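You operate a simulated robot arm through the tools that you are given. There is no shell and no other tool. Be economical: measure what you need, move in short steps, check, and stop when the job is done.

Carry out the task below with a simulated robot arm. There is one attempt and no reset: what you move stays moved.

TASK
Put the red clip and the blue clip on the oval tray.
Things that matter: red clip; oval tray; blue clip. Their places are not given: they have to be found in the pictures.

It is judged by the outcome, as a careful person would: the job done as asked, and still so three seconds after it is handed in. It fails if anything else is knocked over, pushed out of place, dropped, spilled or broken.

THE ROBOT
A 7-joint arm with a two-finger parallel gripper, fixed in place. Base frame: the origin is at the foot of the arm, x ahead of it, y to its left, z up; the work surface is at about z = 0. Lengths are in mm, angles in rad, forces in N, time in s.
With the tool pointing down near the work surface it reaches from about 240 to 620 mm from the base axis. Its first joint turns from -1.152 to 1.152 rad. Payload 2.6 kg.
Tool frame: the origin (TCP) lies between the finger pads and is the grasp point; the fingertips stand 30 mm ahead of it; z points along the fingers, y is the line along which they close. The gripper opens to 94 mm. The fingers are 28 mm wide and 10 mm thick; the gripper's body (50 by 96 mm) begins 55 mm behind the TCP.
Orientation is that of the tool frame in the base frame, as [roll, pitch, yaw] about the fixed x, y, z axes, in that order (R = Rz(yaw) Ry(pitch) Rx(roll)). With the fingers straight down and closing along the base's y, the tool's x points along the base's -x, its y along +y and its z along -z.

THE INTERFACE
- The arm moves only by the tool arm_command. Its argument "steps" is a list of rows, each an object (a shift or turn left out is 0, a gripper value left out holds the last) with "delta_pos": the shift along the tool's x, y, z in mm, a list of three; "dr": the turn, a rotation vector about the tool's x, y, z in rad, a list of three; "grip": the gripper command, from -1 (fully open) to 1 (shut), values between in proportion. In form: [{"delta_pos": [dx, dy, dz], "dr": [wx, wy, wz], "grip": grip}, ...]. A call has 1 to 10 rows; each row shifts and turns the commanded pose from where the row before left it, along the tool's axes as they then stand. A row lasts 0.2 s, in which the tool goes at most 50 mm and 0.15 rad; a call with a longer step from one row to the next is refused whole, and so is a gripper value outside its range. A pose out of reach is approached as far as the arm can. The call stops where the force on the tool passes 40 N (or 10 N more than at its start, if that is more) or the arm is blocked; 0.2 s more then pass. The fingers move at their own pace (about 72 mm/s each) and stop on an object; they squeeze with about 22 N. The grip force told is the motor's: it shows also when the fingers shut on nothing. Time passes only in rows, and 0.2 s behind the last, so rows that do not move let the fingers close. It gives the time, the measured TCP pose, the force on the tool (base axes), the opening and the grip force at its end, in the units of the frame above (readings bear some noise), and new pictures: "pictures" is both (left out), scene, wrist or none.
- Cameras (640 x 400 px; columns grow to the right, rows downward): "scene" is fixed at [37.5, 426.4, 560]; the picture's right is [-0.90, -0.44, 0.00], its down [-0.25, 0.50, -0.83] and it looks along [0.37, -0.74, -0.56] (base axes); focal length 347 px, centre (320, 200). "wrist" rides on the gripper at [-37, 0, -58] in the tool frame; the picture's right is [0.00, -1.00, 0.00], its down [0.97, 0.00, -0.24] and it looks along [0.24, 0.00, 0.97] (tool axes); focal length 218 px, centre (320, 200).
- probe_pixels(camera, pixels): there is no depth. For up to 12 entries [column, row, z] of the newest picture of that camera ("zoom" is the newest enlarged one), the place [x, y] in the base frame at which the ray of that pixel passes the height z, good to about 2 mm, but the place of the scene camera against the robot may be out by one fixed shift of up to 25 mm in any direction. No time passes.
- enlarge(camera, box): a new picture of the part [left, top, right, bottom] of that camera's present view, enlarged. No time passes.
- finish_job(): hands the job in; it is judged then, once.

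Work in short steps. Measure before you move; look again where a grasp or a placing could have gone wrong, and mend it. You have 60 turns and 120 pictures in all, the two below and enlarged ones among them. Open the gripper and draw the arm clear of the work before you hand the job in, unless the task says otherwise; then end with one line.

The tools are called after "Call:" as name(argument=value, ...) on one line, values as JSON. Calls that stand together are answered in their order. arm_command: Moves the arm, as the interface text tells. Its arguments: {"type":"object","properties":{"steps":{"type":"array","items":{"type":"object","properties":{"delta_pos":{"type":"array","items":{"type":"number"}},"dr":{"type":"array","items":{"type":"number"}},"grip":{"type":"number"}}}},"pictures":{"type":"string","enum":["both","scene","wrist","none"]}},"required":["steps"]} The other tools are called the same way: probe_pixels (camera, pixels) gives the place at which the rays of pixels pass given heights; enlarge (camera, box) takes an enlarged picture of a part of a camera's view; finish_job () hands the job in.

At the start:

```text
time: 0.0
ee_pos: [296.4, -360.2, 250.0]
ee_rot: [-3.141, -0.001, 3.141]
wrist_force: [0.4, 0.3, 0.5]
grip_width: 94.0
grip_force: 0.1
```

scene: 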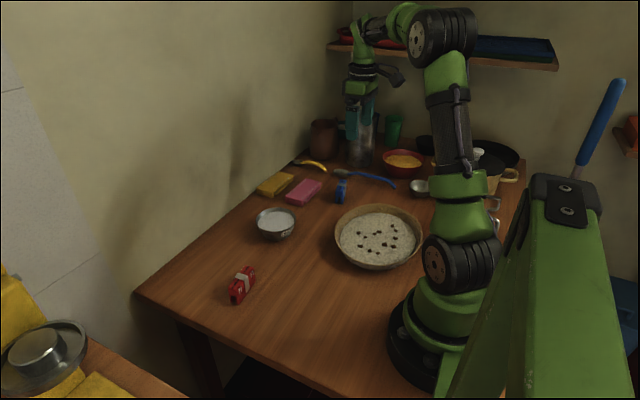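
wrist: 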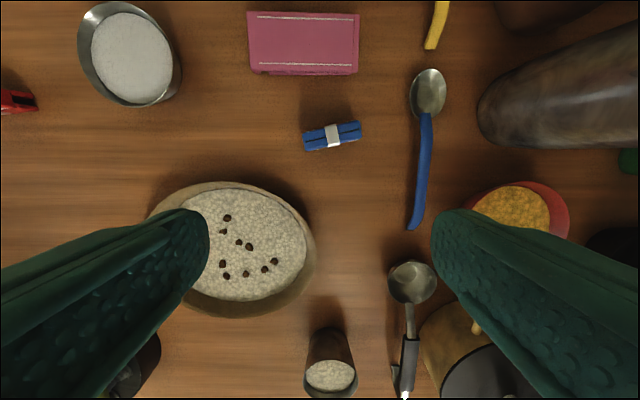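

I'll enlarge the main areas to identify the clips and the oval tray.

Call:
enlarge(camera="scene", box=[210, 120, 450, 310])

Call:
enlarge(camera="scene", box=[380, 120, 540, 220])

Call:
enlarge(camera="wrist", box=[140, 100, 460, 340])

```text
2.11 times, centred on (330, 215) of scene
```

zoom: 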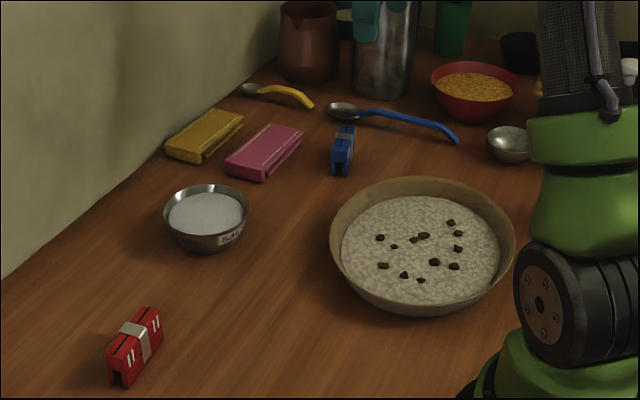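

```text
4.00 times, centred on (460, 170) of scene
```

zoom: 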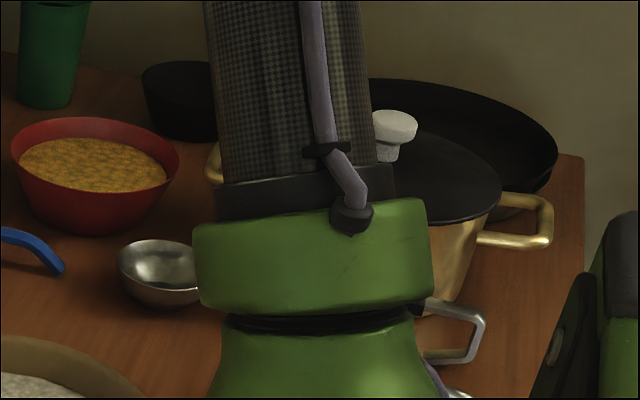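

```text
1.67 times, centred on (300, 220) of wrist
```

zoom: 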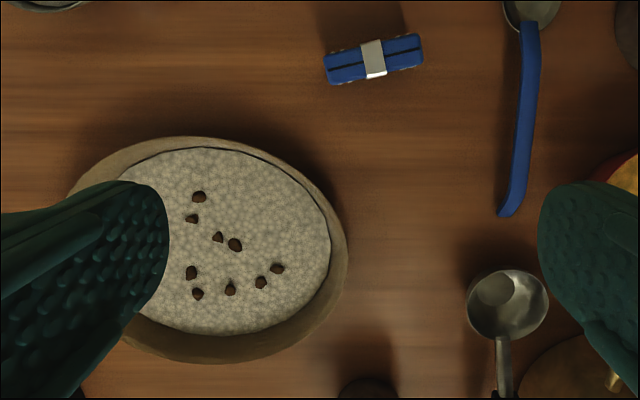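

The rice bowl might not be the "oval tray", so I'll look at the other candidates: lower left table, shelf, and right side.

Call:
enlarge(camera="scene", box=[0, 260, 200, 400])

Call:
enlarge(camera="scene", box=[310, 10, 640, 200])

Call:
probe_pixels(camera="wrist", pixels=[[147, 220, 50], [316, 250, 50], [230, 182, 50], [230, 318, 50], [305, 140, 20], [361, 130, 20], [333, 136, 20], [18, 101, 20], [331, 376, 60], [232, 245, 30]])

Call:
probe_pixels(camera="scene", pixels=[[243, 283, 20], [341, 190, 20], [334, 235, 50], [423, 238, 50], [378, 205, 50], [375, 268, 0]])

```text
2.86 times, centred on (100, 330) of scene
```

zoom: 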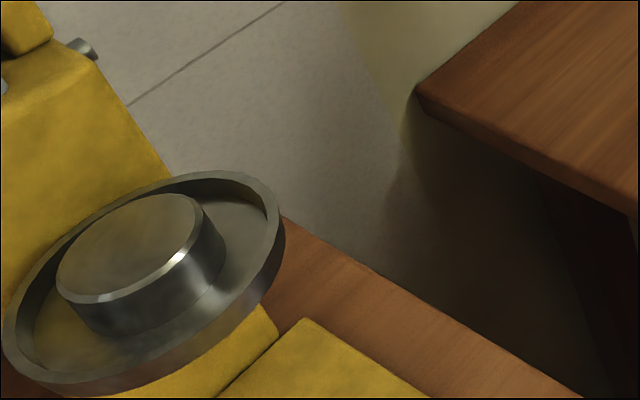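

```text
1.94 times, centred on (475, 105) of scene
```

zoom: 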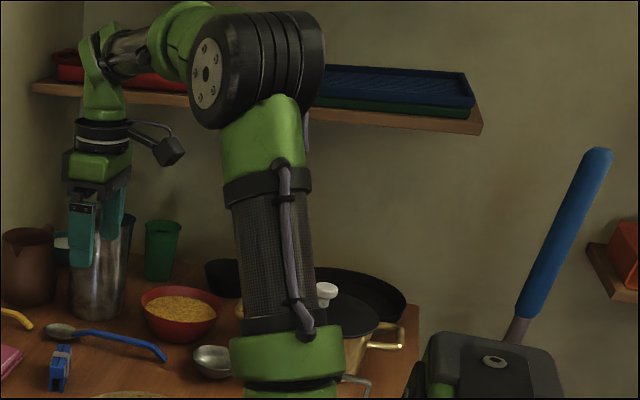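

```text
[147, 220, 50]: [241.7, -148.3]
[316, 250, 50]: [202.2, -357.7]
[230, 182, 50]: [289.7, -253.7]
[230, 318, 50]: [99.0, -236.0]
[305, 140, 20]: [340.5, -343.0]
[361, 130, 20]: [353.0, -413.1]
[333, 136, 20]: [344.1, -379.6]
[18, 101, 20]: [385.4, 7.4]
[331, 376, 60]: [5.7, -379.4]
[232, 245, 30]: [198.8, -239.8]
```

```text
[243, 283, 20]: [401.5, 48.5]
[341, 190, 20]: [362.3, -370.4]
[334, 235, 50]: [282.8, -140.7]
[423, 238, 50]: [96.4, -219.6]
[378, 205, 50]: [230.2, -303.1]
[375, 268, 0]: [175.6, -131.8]
```

The rice bowl is about 200 mm wide and close to round. I'll move up and towards +y for a wrist view of the rest of the table.

Call:
arm_command(steps=[{"delta_pos": [0, 40, -20]}, {"delta_pos": [0, 45, -20]}, {"delta_pos": [0, 45, -20]}, {"delta_pos": [0, 45, -20]}, {"delta_pos": [0, 45, -20]}, {"delta_pos": [0, 45, 0]}, {"delta_pos": [0, 45, 0]}, {"delta_pos": [0, 45, 0]}])

Call:
probe_pixels(camera="scene", pixels=[[40, 355, 0], [85, 335, 0], [5, 370, 0], [137, 293, 0]])

```text
time: 1.8
ee_pos: [298.2, -4.7, 351.2]
ee_rot: [-3.141, 0.0, -3.141]
wrist_force: [0.4, 0.5, -0.2]
grip_width: 93.8
grip_force: 0.1
```

scene: 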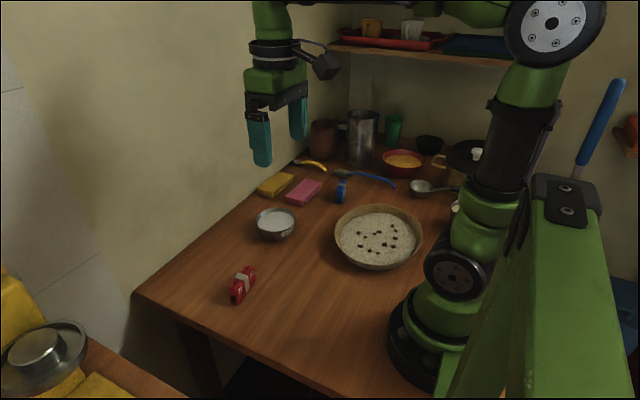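
wrist: 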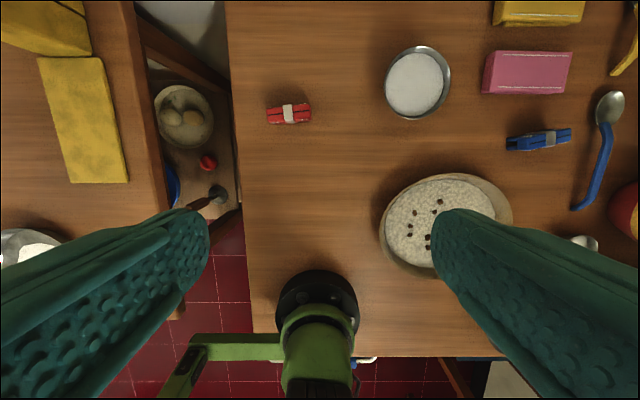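

```text
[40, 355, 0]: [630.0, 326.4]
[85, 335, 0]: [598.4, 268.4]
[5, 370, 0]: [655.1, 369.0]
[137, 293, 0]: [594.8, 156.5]
```

Neither view settles the tray. I'll move further towards the left table at height and look there.

Call:
arm_command(steps=[{"delta_pos": [-10, 45, 0]}, {"delta_pos": [-10, 45, 0]}, {"delta_pos": [-10, 45, 0]}, {"delta_pos": [-10, 45, 0]}, {"delta_pos": [-10, 45, 0]}, {"delta_pos": [-10, 30, 0]}])

```text
time: 3.2
ee_pos: [357.4, 249.2, 349.1]
ee_rot: [-3.142, 0.0, 3.14]
wrist_force: [0.3, -0.6, -0.7]
grip_width: 94.0
grip_force: 0.1
```

scene: 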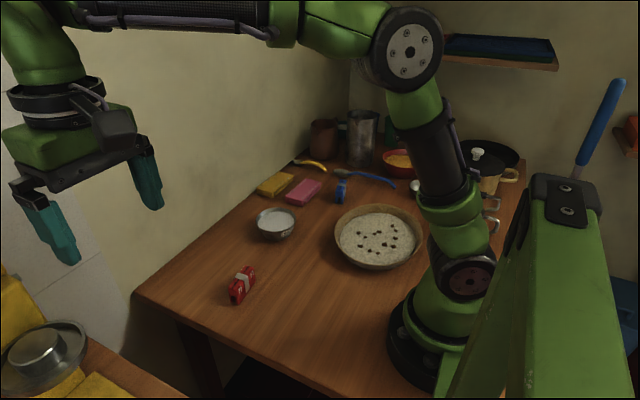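
wrist: 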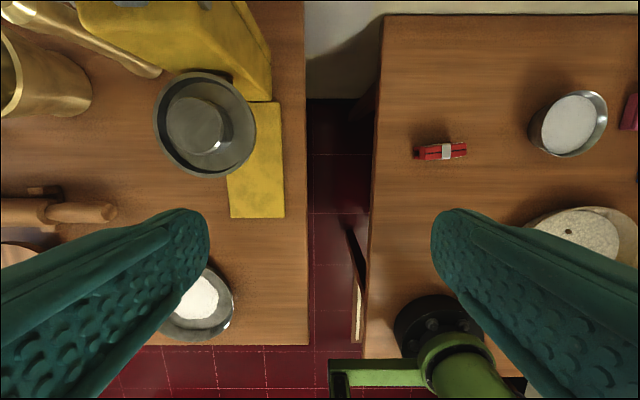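

The left table holds a scale with a round pan, a bowl and boards. I'll look further left.

Call:
arm_command(steps=[{"delta_pos": [10, 45, 0]}, {"delta_pos": [10, 45, 0]}, {"delta_pos": [10, 45, 0]}, {"delta_pos": [10, 45, 0]}], pictures="wrist")

```text
time: 4.2
ee_pos: [319.0, 416.2, 351.0]
ee_rot: [-3.139, 0.0, -3.141]
wrist_force: [0.6, 0.6, 0.2]
grip_width: 94.0
grip_force: 0.1
out of reach, approached as far as the arm can: row 4
```

wrist: 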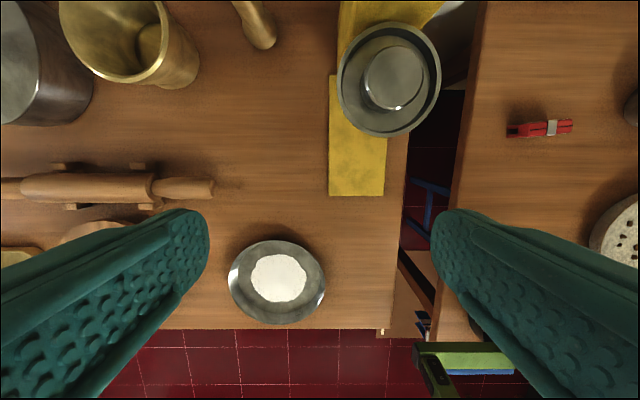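

No oval tray here. I'll go back and view the rice dish from directly above, plus the back-right area.

Call:
arm_command(steps=[{"delta_pos": [0, -50, 0]}, {"delta_pos": [0, -50, 0]}, {"delta_pos": [0, -50, 0]}, {"delta_pos": [0, -50, 0]}, {"delta_pos": [0, -50, 0]}, {"delta_pos": [0, -50, 0]}, {"delta_pos": [0, -50, 0]}, {"delta_pos": [0, -50, 0]}, {"delta_pos": [0, -50, 0]}, {"delta_pos": [0, -50, 0]}], pictures="scene")

Call:
arm_command(steps=[{"delta_pos": [20, -50, 0]}, {"delta_pos": [20, -50, 0]}, {"delta_pos": [20, -50, 0]}], pictures="both")

```text
time: 6.4
ee_pos: [318.8, -85.0, 347.0]
ee_rot: [3.141, 0.0, -3.139]
wrist_force: [0.2, -0.2, -0.8]
grip_width: 93.7
grip_force: 0.1
```

scene: 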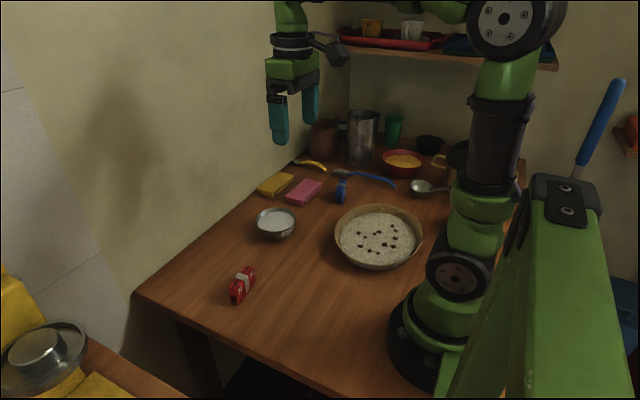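

```text
refused: row 1 steps farther than a row can; nothing moved
```

Call:
arm_command(steps=[{"delta_pos": [18, -40, 0]}, {"delta_pos": [18, -40, 0]}, {"delta_pos": [18, -40, 0]}, {"delta_pos": [5, -35, 0]}], pictures="both")

Call:
probe_pixels(camera="scene", pixels=[[545, 50, 0], [137, 293, 0]])

```text
time: 7.4
ee_pos: [262.5, -241.9, 348.6]
ee_rot: [3.14, 0.0, -3.138]
wrist_force: [0.3, -1.0, 0.2]
grip_width: 93.8
grip_force: 0.0
```

scene: 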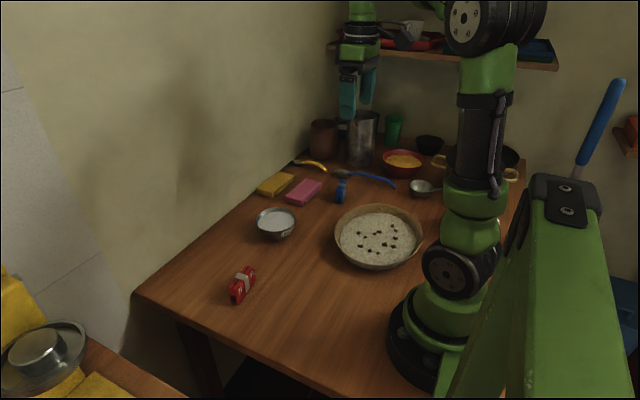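
wrist: 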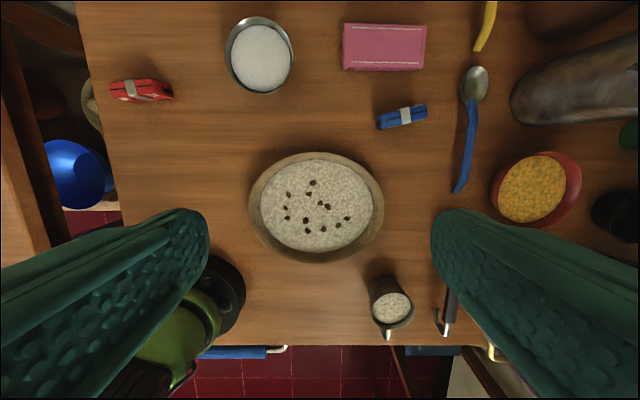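

```text
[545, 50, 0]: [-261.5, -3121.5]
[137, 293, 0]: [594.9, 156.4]
```

From straight above the dish spans columns 248–384 and rows 152–263, so it really is oval. I'll enlarge it to see its interior.

Call:
enlarge(camera="wrist", box=[230, 90, 440, 280])

Call:
probe_pixels(camera="wrist", pixels=[[248, 207, 40], [384, 207, 40], [316, 152, 40], [316, 263, 40], [110, 89, 20], [174, 89, 20], [141, 80, 30], [141, 102, 10], [376, 122, 15], [428, 109, 15], [316, 205, 25]])

```text
2.11 times, centred on (335, 185) of wrist
```

zoom: 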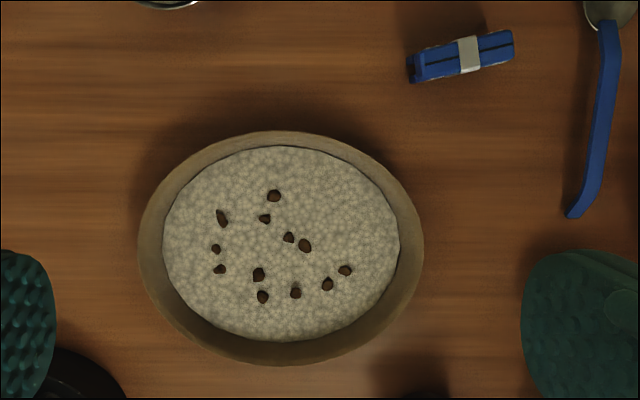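

```text
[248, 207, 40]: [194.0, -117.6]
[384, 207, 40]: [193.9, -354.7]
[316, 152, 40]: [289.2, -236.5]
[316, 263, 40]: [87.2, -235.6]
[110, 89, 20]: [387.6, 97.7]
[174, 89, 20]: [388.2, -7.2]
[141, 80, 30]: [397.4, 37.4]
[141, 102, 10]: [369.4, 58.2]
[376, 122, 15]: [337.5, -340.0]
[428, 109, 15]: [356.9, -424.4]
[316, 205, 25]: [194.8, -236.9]
```

The dish is about 235 × 200 mm. Before settling on it, I'll check the back-right corner for another oval tray.

Call:
arm_command(steps=[{"delta_pos": [0, -40, -20]}, {"delta_pos": [0, -45, -10]}, {"delta_pos": [0, -45, 0]}, {"delta_pos": [0, -45, 0]}, {"delta_pos": [0, -45, 0]}], pictures="both")

```text
time: 8.6
ee_pos: [262.2, -427.0, 381.6]
ee_rot: [3.141, 0.001, 3.141]
wrist_force: [1.0, -0.7, 0.2]
grip_width: 93.9
grip_force: 0.1
out of reach, approached as far as the arm can: row 5
```

scene: 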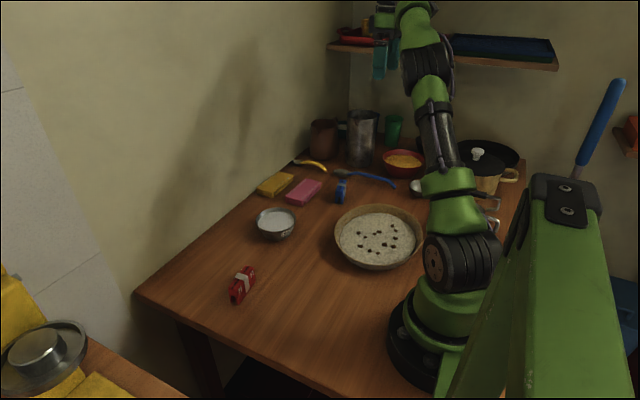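
wrist: 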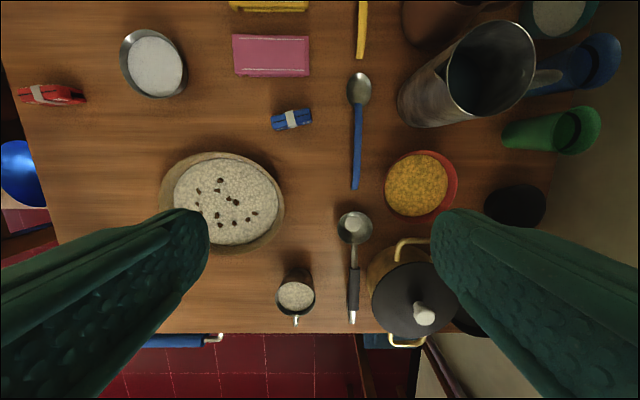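

There is no other oval tray, so the dish it is. I'll start with the blue clip near (347, -380): move over it, then turn the tool about +1.39 rad so the fingers close across its width.

Call:
arm_command(steps=[{"delta_pos": [-28, 15, 32]}, {"delta_pos": [-28, 15, 33]}, {"delta_pos": [-29, 17, 33]}, {"delta_pos": [0, 0, 40]}], pictures="none")

Call:
arm_command(steps=[{"dr": [0, 0, 0.139]}, {"dr": [0, 0, 0.139]}, {"dr": [0, 0, 0.139]}, {"dr": [0, 0, 0.139]}, {"dr": [0, 0, 0.139]}, {"dr": [0, 0, 0.139]}, {"dr": [0, 0, 0.139]}, {"dr": [0, 0, 0.139]}, {"dr": [0, 0, 0.139]}, {"dr": [0, 0, 0.139]}], pictures="both")

```text
time: 9.6
ee_pos: [349.1, -380.3, 241.6]
ee_rot: [-3.142, 0.001, 3.141]
wrist_force: [0.5, 0.4, -0.8]
grip_width: 94.1
grip_force: 0.0
```

```text
time: 11.8
ee_pos: [343.0, -377.2, 242.0]
ee_rot: [-3.14, 0.001, 1.75]
wrist_force: [-0.2, -1.4, 0.1]
grip_width: 94.0
grip_force: 0.1
```

scene: 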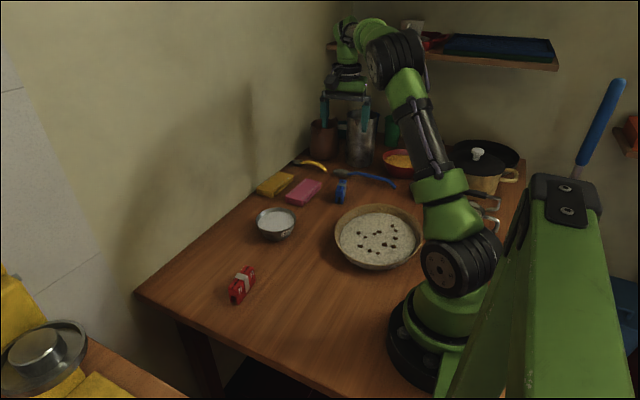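
wrist: 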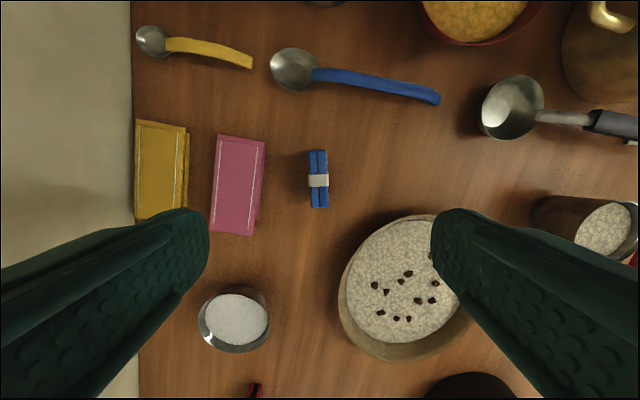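

The clip is at (318, 180), almost aligned with the tool. I'll locate its edges in an enlarged view.

Call:
enlarge(camera="wrist", box=[280, 140, 360, 220])

Call:
probe_pixels(camera="wrist", pixels=[[318, 180, 25], [317, 151, 25], [320, 208, 25], [318, 180, 15], [308, 180, 25], [329, 180, 25], [263, 190, 25]])

```text
5.00 times, centred on (320, 180) of wrist
```

zoom: 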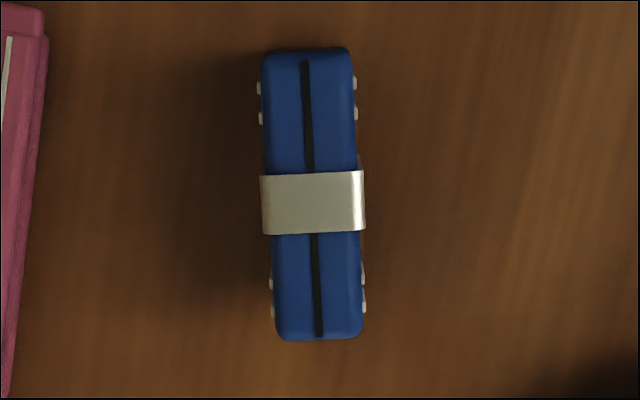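

```text
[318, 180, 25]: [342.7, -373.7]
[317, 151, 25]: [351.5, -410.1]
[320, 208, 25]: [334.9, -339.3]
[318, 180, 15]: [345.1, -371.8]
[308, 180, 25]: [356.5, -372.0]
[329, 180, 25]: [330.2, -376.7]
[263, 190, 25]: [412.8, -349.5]
```

The clip's centre is near (342, -375) and it leans about 0.05 rad. I'll trim the yaw, narrow the fingers to about 70 mm because of the pink block, and descend partway.

Call:
arm_command(steps=[{"delta_pos": [2, 0, 30], "dr": [0, 0, -0.05], "grip": -0.49}, {"delta_pos": [0, 0, 45]}, {"delta_pos": [0, 0, 45]}, {"delta_pos": [0, 0, 12]}], pictures="both")

Call:
enlarge(camera="scene", box=[260, 120, 420, 220])

```text
time: 12.8
ee_pos: [343.5, -376.9, 107.2]
ee_rot: [-3.141, 0.0, 1.801]
wrist_force: [0.4, 0.0, -0.1]
grip_width: 70.1
grip_force: 0.0
```

scene: 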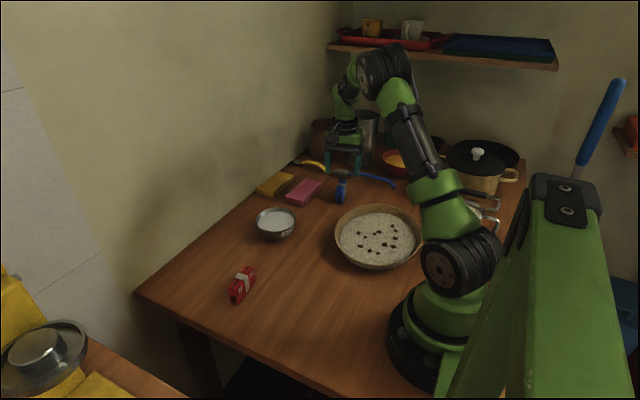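
wrist: 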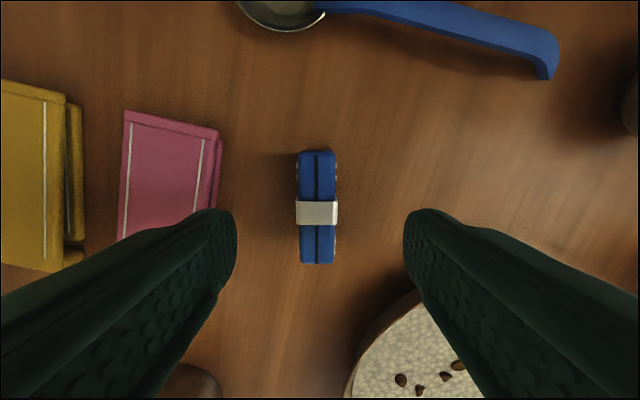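

```text
4.00 times, centred on (340, 170) of scene
```

zoom: 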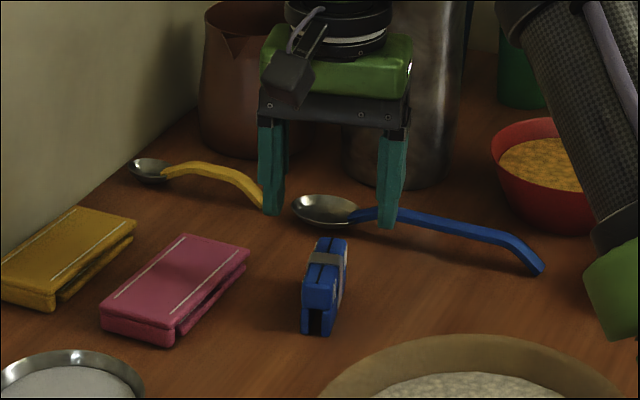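

Call:
probe_pixels(camera="wrist", pixels=[[317, 211, 30], [317, 152, 30], [318, 263, 30], [297, 211, 30], [338, 211, 30]])

```text
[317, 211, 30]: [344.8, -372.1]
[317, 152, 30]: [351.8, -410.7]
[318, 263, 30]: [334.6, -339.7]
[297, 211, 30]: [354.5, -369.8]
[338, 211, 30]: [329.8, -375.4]
```

It's aligned, with the centre at (343, -375). I'll descend to z≈44 and close.

Call:
arm_command(steps=[{"delta_pos": [1, 0, 30]}, {"delta_pos": [1, 0, 33]}, {"delta_pos": [0, 0, 0]}, {"grip": 1}, {"grip": 1}, {"grip": 1}], pictures="both")

```text
time: 14.2
ee_pos: [346.6, -375.1, 49.0]
ee_rot: [3.14, 0.003, 1.803]
wrist_force: [0.5, -0.8, 11.3]
grip_width: 20.8
grip_force: 21.5
```

scene: 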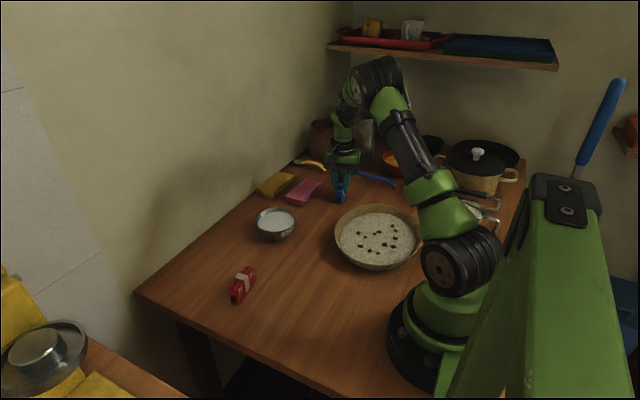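
wrist: 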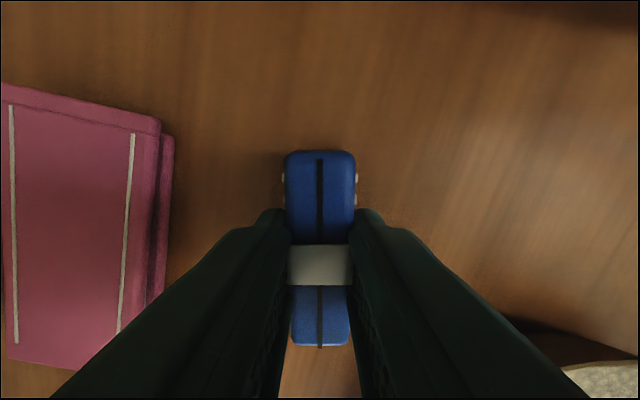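

Gripped at 20.8 mm opening with 21.5 N. I'll lift it and check that it's held.

Call:
arm_command(steps=[{"delta_pos": [0, 0, -20]}, {"delta_pos": [0, 0, -40]}, {"delta_pos": [0, 0, -45]}, {"delta_pos": [0, 0, 0]}], pictures="both")

Call:
enlarge(camera="scene", box=[260, 100, 420, 200])

```text
time: 15.2
ee_pos: [341.3, -373.0, 151.0]
ee_rot: [3.14, 0.0, 1.803]
wrist_force: [-1.1, 0.1, 0.9]
grip_width: 20.9
grip_force: 21.9
```

scene: 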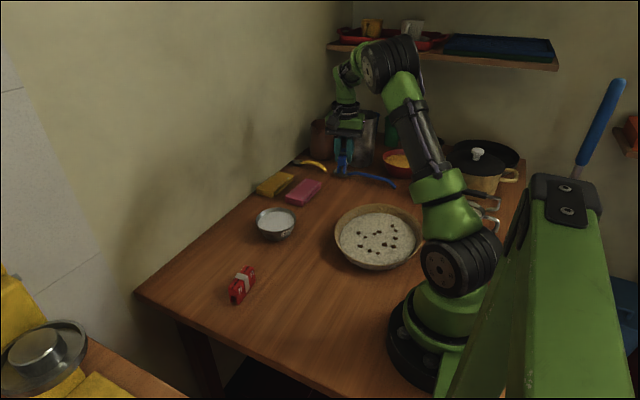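
wrist: 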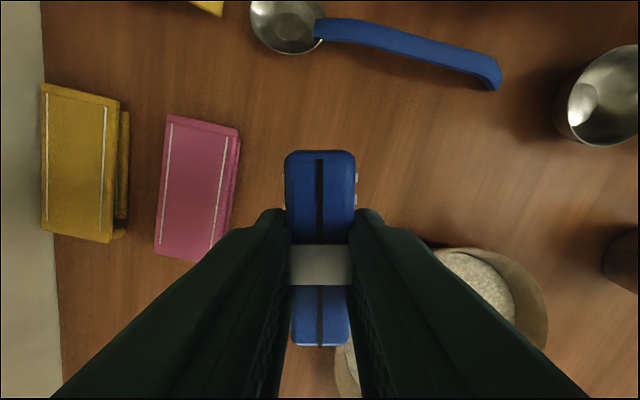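

```text
4.00 times, centred on (340, 150) of scene
```

zoom: 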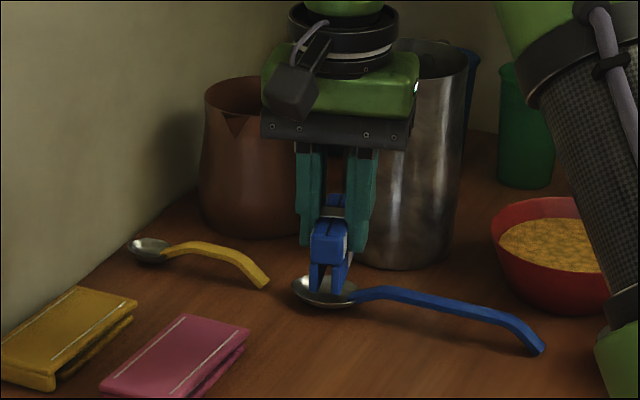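

It's held, with the bottom about 49 mm below the TCP. I'll turn it +0.954 rad to lie along the bare upper-right part of the dish and move above (231, -286).

Call:
arm_command(steps=[{"dr": [0, 0, 0.136]}, {"dr": [0, 0, 0.136]}, {"dr": [0, 0, 0.136]}, {"dr": [0, 0, 0.136]}, {"dr": [0, 0, 0.136]}, {"dr": [0, 0, 0.137]}, {"dr": [0, 0, 0.137]}], pictures="none")

Call:
arm_command(steps=[{"delta_pos": [-2, -35, 0]}, {"delta_pos": [-2, -35, 0]}, {"delta_pos": [-2, -35, 0]}, {"delta_pos": [-1, -35, 0]}, {"delta_pos": [0, 0, 0]}], pictures="both")

```text
time: 16.8
ee_pos: [343.8, -374.1, 151.0]
ee_rot: [-3.141, 0.0, 0.845]
wrist_force: [0.8, -0.2, 0.5]
grip_width: 20.9
grip_force: 22.1
```

```text
time: 18.0
ee_pos: [237.6, -285.1, 151.4]
ee_rot: [3.141, -0.001, 0.848]
wrist_force: [-0.4, 0.2, 0.0]
grip_width: 21.2
grip_force: 22.3
```

scene: 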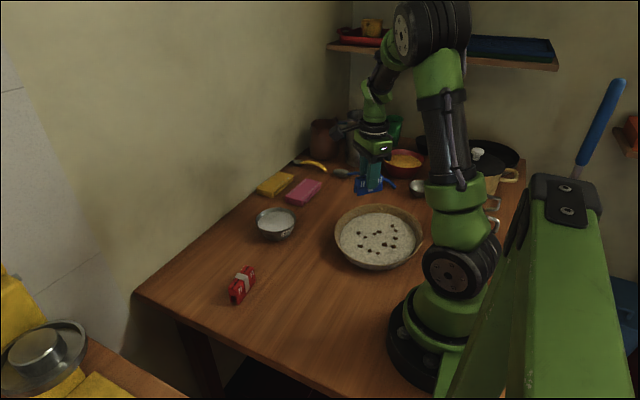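
wrist: 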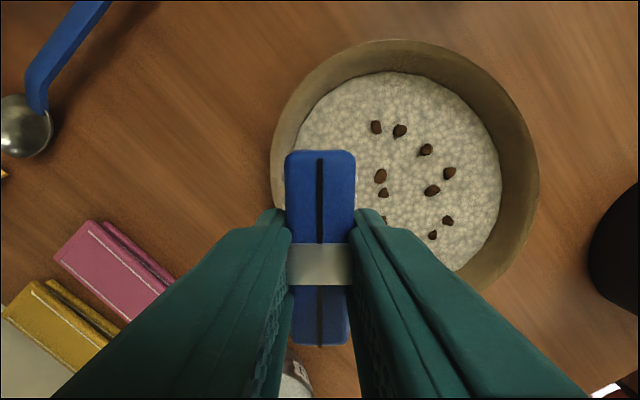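

Call:
probe_pixels(camera="wrist", pixels=[[300, 115, 30], [376, 127, 30], [381, 176, 30], [383, 193, 30], [400, 72, 30], [502, 150, 30], [455, 270, 30], [272, 140, 55], [400, 40, 55], [540, 170, 55]])

Call:
enlarge(camera="scene", box=[310, 140, 440, 280])

```text
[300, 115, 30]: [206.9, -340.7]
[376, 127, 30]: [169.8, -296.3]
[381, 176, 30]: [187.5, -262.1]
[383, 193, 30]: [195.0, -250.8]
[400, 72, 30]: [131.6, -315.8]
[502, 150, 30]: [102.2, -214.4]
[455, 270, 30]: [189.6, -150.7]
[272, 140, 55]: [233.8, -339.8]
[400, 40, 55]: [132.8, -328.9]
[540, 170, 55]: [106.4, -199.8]
```

```text
2.86 times, centred on (375, 210) of scene
```

zoom: 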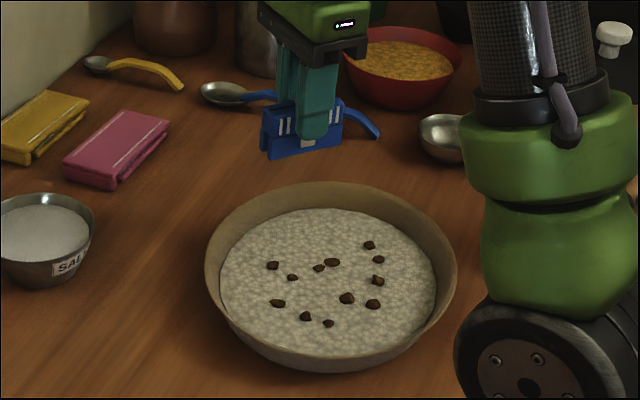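

The dish's rice surface spans about x 105–276, y -337…-136 (centre 190, -237). I'll shift slightly to (231, -286) and lower partway.

Call:
arm_command(steps=[{"delta_pos": [-5, -5, 0]}, {"delta_pos": [0, 0, 30]}, {"delta_pos": [0, 0, 20]}, {"delta_pos": [0, 0, 0]}], pictures="both")

Call:
enlarge(camera="scene", box=[310, 140, 440, 280])

```text
time: 19.0
ee_pos: [226.1, -285.9, 100.9]
ee_rot: [3.141, 0.001, 0.848]
wrist_force: [1.1, 0.3, -1.3]
grip_width: 21.0
grip_force: 21.4
```

scene: 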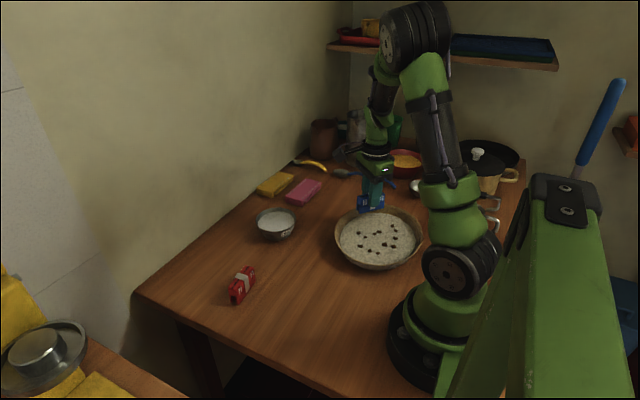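
wrist: 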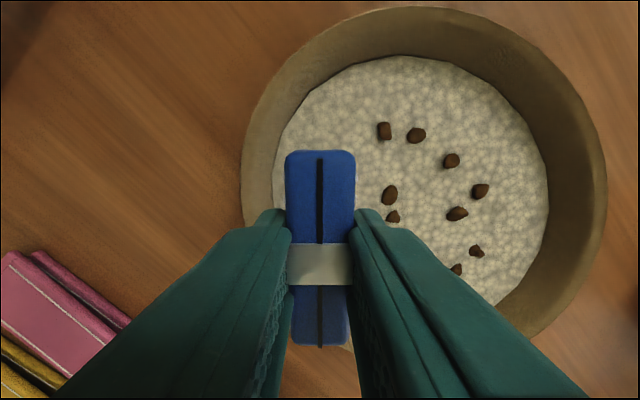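

```text
2.86 times, centred on (375, 210) of scene
```

zoom: 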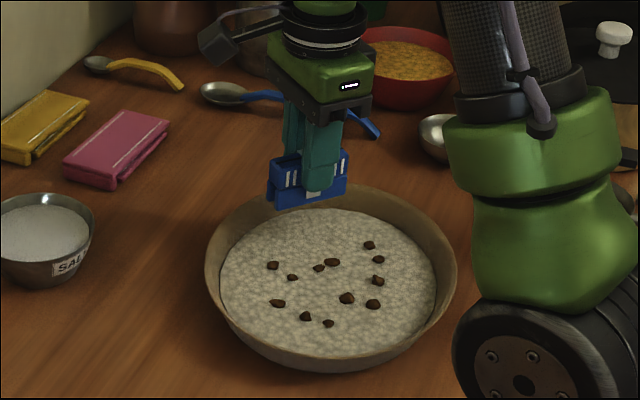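

Call:
arm_command(steps=[{"delta_pos": [0, 0, 10]}, {"delta_pos": [0, 0, 6]}, {"delta_pos": [0, 0, 0]}], pictures="wrist")

Call:
enlarge(camera="scene", box=[310, 140, 440, 280])

```text
time: 19.8
ee_pos: [227.0, -286.7, 83.8]
ee_rot: [3.142, 0.0, 0.848]
wrist_force: [0.2, -0.2, -1.0]
grip_width: 21.1
grip_force: 22.3
```

wrist: 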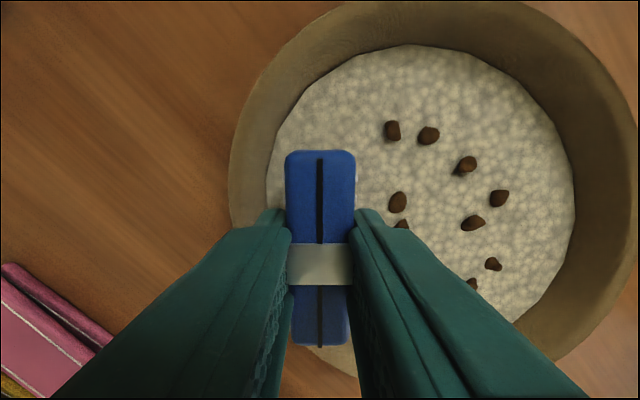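

```text
2.86 times, centred on (375, 210) of scene
```

zoom: 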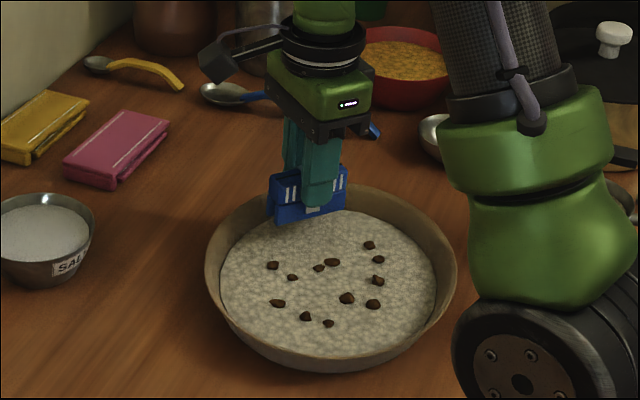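

Call:
arm_command(steps=[{"delta_pos": [0, -4, 5]}, {"delta_pos": [0, 0, 5]}, {"delta_pos": [0, 0, 3]}, {"delta_pos": [0, 0, 0]}], pictures="wrist")

Call:
enlarge(camera="scene", box=[310, 140, 440, 280])

```text
time: 20.8
ee_pos: [223.3, -285.0, 73.1]
ee_rot: [-3.14, -0.001, 0.848]
wrist_force: [0.8, -0.2, 0.4]
grip_width: 20.9
grip_force: 22.1
```

wrist: 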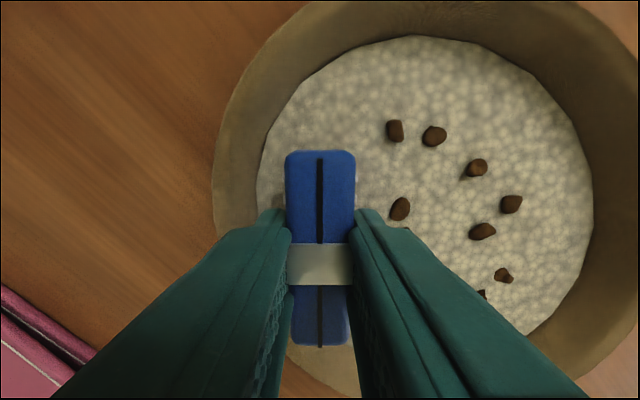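

```text
2.86 times, centred on (375, 210) of scene
```

zoom: 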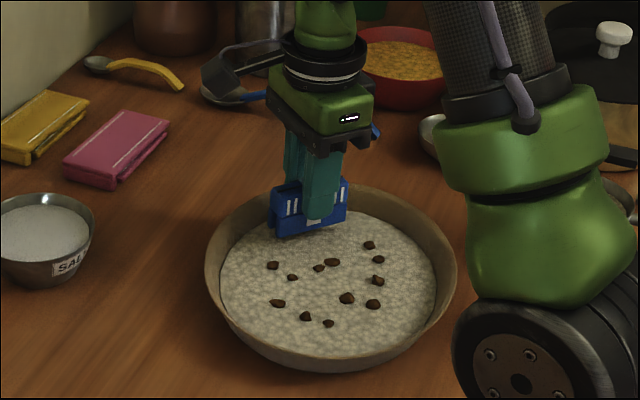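

Call:
arm_command(steps=[{"delta_pos": [0, 0, 2]}, {"delta_pos": [0, 0, 2]}, {"delta_pos": [0, 0, 2]}, {"delta_pos": [0, 0, 0]}], pictures="scene")

Call:
enlarge(camera="scene", box=[330, 170, 410, 250])

```text
time: 21.8
ee_pos: [223.0, -284.3, 66.5]
ee_rot: [-3.141, -0.002, 0.847]
wrist_force: [-0.6, -1.2, -0.7]
grip_width: 21.0
grip_force: 21.9
```

scene: 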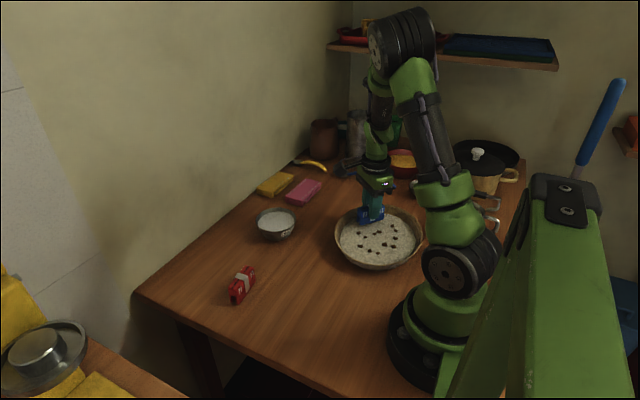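

```text
5.00 times, centred on (370, 210) of scene
```

zoom: 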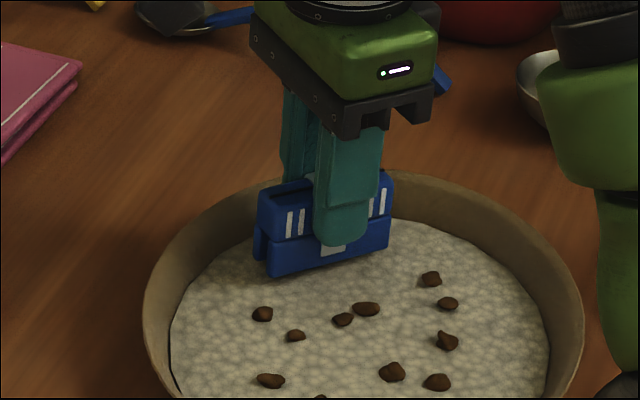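

Call:
arm_command(steps=[{"delta_pos": [-3, -2, 2]}, {"delta_pos": [0, 0, 2]}, {"delta_pos": [0, 0, 2]}, {"delta_pos": [0, 0, 0]}], pictures="wrist")

Call:
enlarge(camera="scene", box=[330, 170, 410, 250])

```text
time: 22.8
ee_pos: [220.6, -285.7, 60.5]
ee_rot: [-3.141, 0.001, 0.848]
wrist_force: [-0.4, 0.4, 0.1]
grip_width: 21.0
grip_force: 21.9
```

wrist: 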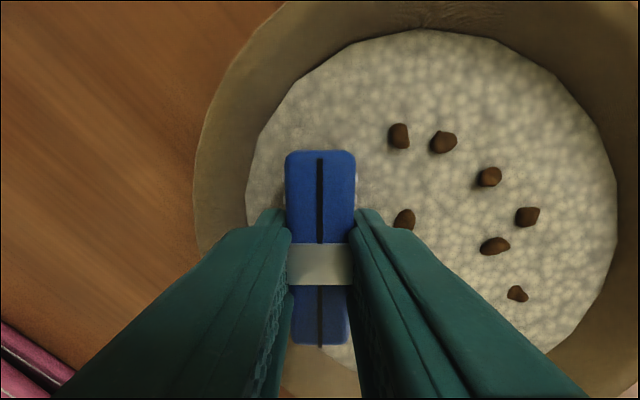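

```text
5.00 times, centred on (370, 210) of scene
```

zoom: 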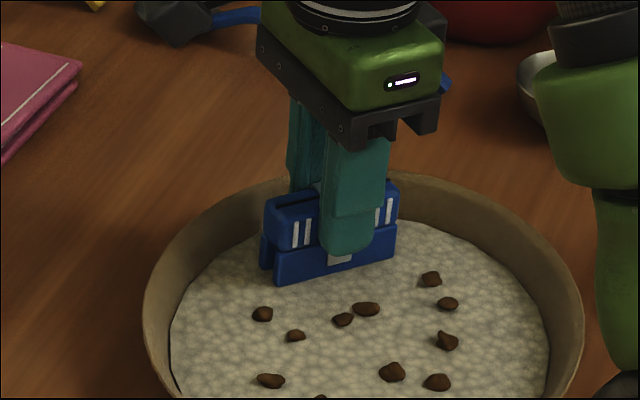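

Call:
arm_command(steps=[{"delta_pos": [0, 0, 2]}, {"delta_pos": [0, 0, 1]}, {"delta_pos": [0, 0, 0]}], pictures="none")

Call:
enlarge(camera="scene", box=[330, 170, 410, 250])

```text
time: 23.6
ee_pos: [219.7, -286.5, 57.7]
ee_rot: [3.141, 0.001, 0.848]
wrist_force: [0.1, 0.1, 0.1]
grip_width: 21.1
grip_force: 22.3
```

```text
5.00 times, centred on (370, 210) of scene
```

zoom: 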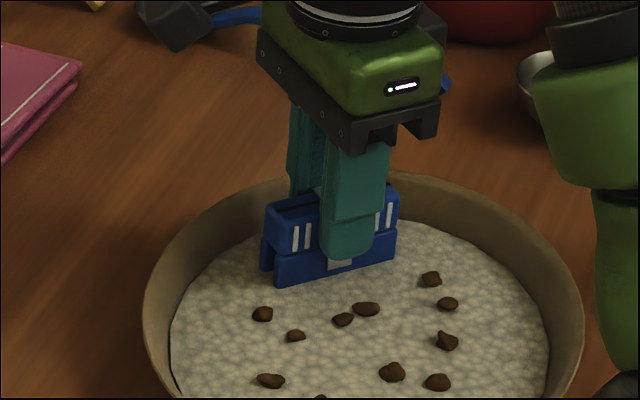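

Between the last two pictures the clip stayed still (bottom edge at zoom row 283) while the fingers slid down, so it's resting on the surface. I'll open modestly and rise.

Call:
arm_command(steps=[{"grip": 0.35}, {"grip": 0.35}, {"delta_pos": [0, 0, -20]}, {"delta_pos": [0, 0, -40]}, {"delta_pos": [0, 0, -45]}, {"delta_pos": [0, 0, -45]}, {"delta_pos": [0, 0, 0]}], pictures="both")

Call:
enlarge(camera="scene", box=[310, 170, 440, 280])

```text
time: 25.2
ee_pos: [217.4, -285.9, 207.4]
ee_rot: [-3.141, -0.002, 0.849]
wrist_force: [-0.1, -0.1, 0.0]
grip_width: 30.6
grip_force: 0.0
```

scene: 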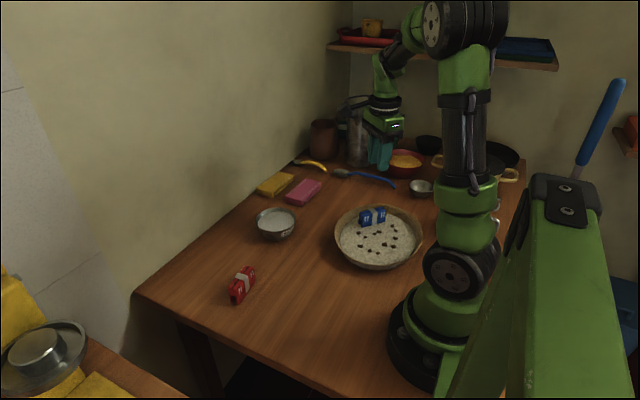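
wrist: 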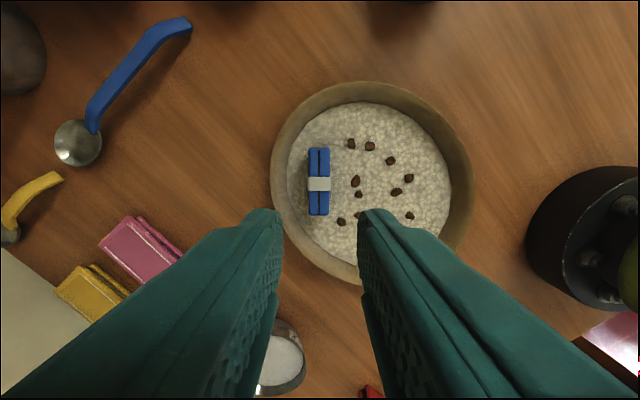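

```text
3.64 times, centred on (375, 225) of scene
```

zoom: 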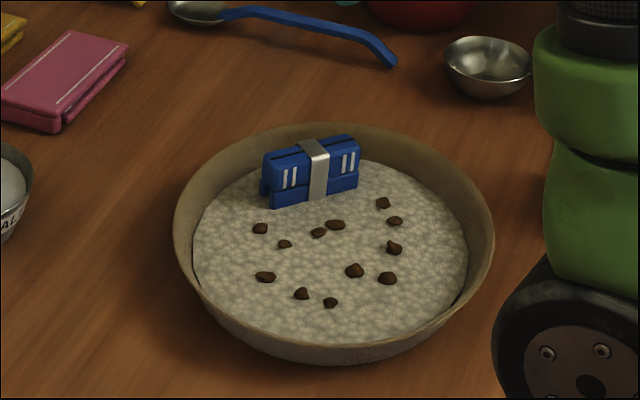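

The blue clip sits upright in the dish. Next is the red clip near (388, 42): I'll turn back to yaw ≈ 1.57 and travel there at height.

Call:
arm_command(steps=[{"delta_pos": [0, 0, -20], "dr": [0, 0, -0.144]}, {"delta_pos": [0, 0, -20], "dr": [0, 0, -0.144]}, {"dr": [0, 0, -0.144]}, {"dr": [0, 0, -0.144]}, {"dr": [0, 0, -0.145], "grip": -0.49}], pictures="none")

Call:
arm_command(steps=[{"delta_pos": [40, 21, 0]}, {"delta_pos": [40, 21, 0]}, {"delta_pos": [40, 21, 0]}, {"delta_pos": [40, 21, 0]}, {"delta_pos": [40, 21, 0]}, {"delta_pos": [40, 21, 0]}, {"delta_pos": [40, 21, 0]}, {"delta_pos": [40, 21, 0]}, {"delta_pos": [0, 0, 0]}], pictures="both")

```text
time: 26.4
ee_pos: [218.4, -286.0, 247.8]
ee_rot: [-3.141, 0.0, 1.569]
wrist_force: [0.5, -0.4, -0.6]
grip_width: 69.8
grip_force: 0.1
```

```text
time: 28.4
ee_pos: [390.7, 31.0, 247.7]
ee_rot: [-3.141, 0.0, 1.569]
wrist_force: [-1.3, 0.1, 0.5]
grip_width: 70.4
grip_force: 0.0
```

scene: 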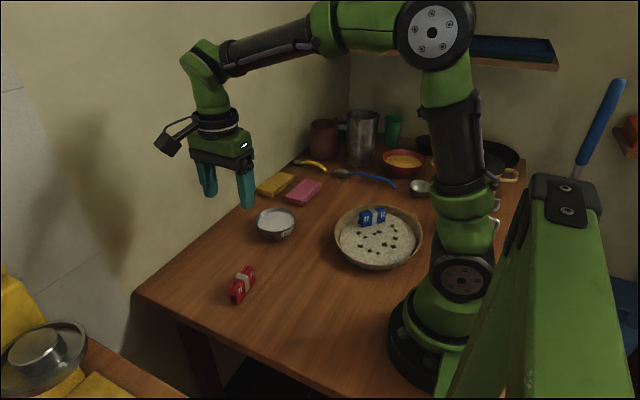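
wrist: 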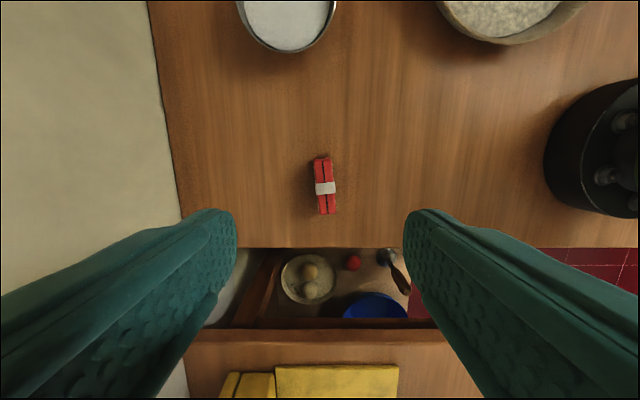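

Call:
enlarge(camera="wrist", box=[285, 145, 365, 225])

Call:
probe_pixels(camera="wrist", pixels=[[323, 158, 32], [327, 213, 32], [325, 187, 32], [315, 187, 32], [335, 187, 32]])

```text
5.00 times, centred on (325, 185) of wrist
```

zoom: 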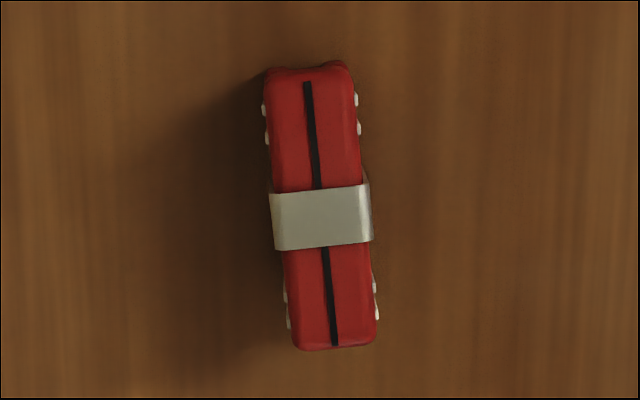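

```text
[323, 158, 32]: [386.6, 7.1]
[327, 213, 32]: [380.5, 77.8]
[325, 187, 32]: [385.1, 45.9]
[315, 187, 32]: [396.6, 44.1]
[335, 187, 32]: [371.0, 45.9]
```

The red clip is centred at (384, 42.5) and leans 0.10 rad. I'll align and lower to about z = 105.

Call:
arm_command(steps=[{"delta_pos": [11, -6, 0]}, {"dr": [0, 0, -0.1], "delta_pos": [0, 0, 40]}, {"delta_pos": [0, 0, 45]}, {"delta_pos": [0, 0, 45]}, {"delta_pos": [0, 0, 12]}, {"delta_pos": [0, 0, 0]}], pictures="wrist")

Call:
probe_pixels(camera="wrist", pixels=[[320, 150, 32], [320, 265, 32]])

```text
time: 29.8
ee_pos: [381.5, 45.4, 105.5]
ee_rot: [-3.14, -0.001, 1.669]
wrist_force: [-0.5, -0.9, 0.5]
grip_width: 70.0
grip_force: 0.1
```

wrist: 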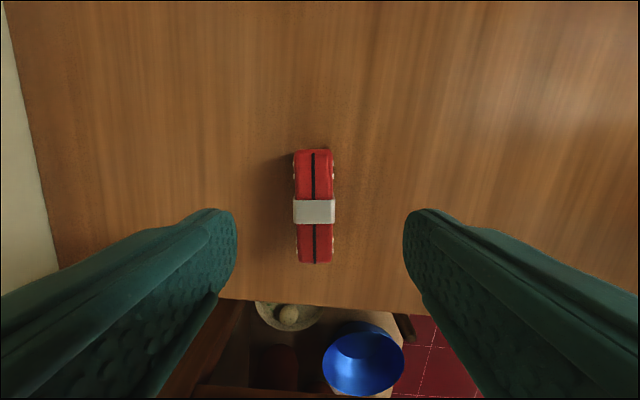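

```text
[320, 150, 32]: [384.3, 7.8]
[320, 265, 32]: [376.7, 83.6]
```

The clip is about 6 px left of centre, so I'll shift tool y by +3.5, descend to z≈51 and close.

Call:
arm_command(steps=[{"delta_pos": [0, 3.5, 24]}, {"delta_pos": [0, 0, 20]}, {"delta_pos": [0, 0, 9]}, {"delta_pos": [0, 0, 0]}, {"grip": 1}, {"grip": 1}, {"grip": 1}], pictures="wrist")

```text
time: 31.4
ee_pos: [384.4, 45.3, 54.6]
ee_rot: [3.141, 0.0, 1.669]
wrist_force: [0.2, -0.8, -0.9]
grip_width: 20.9
grip_force: 21.9
```

wrist: 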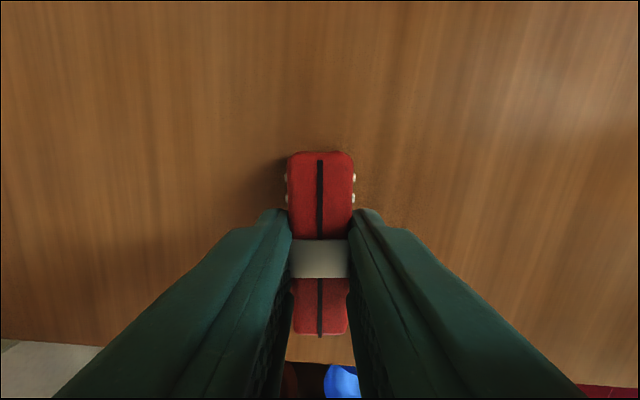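

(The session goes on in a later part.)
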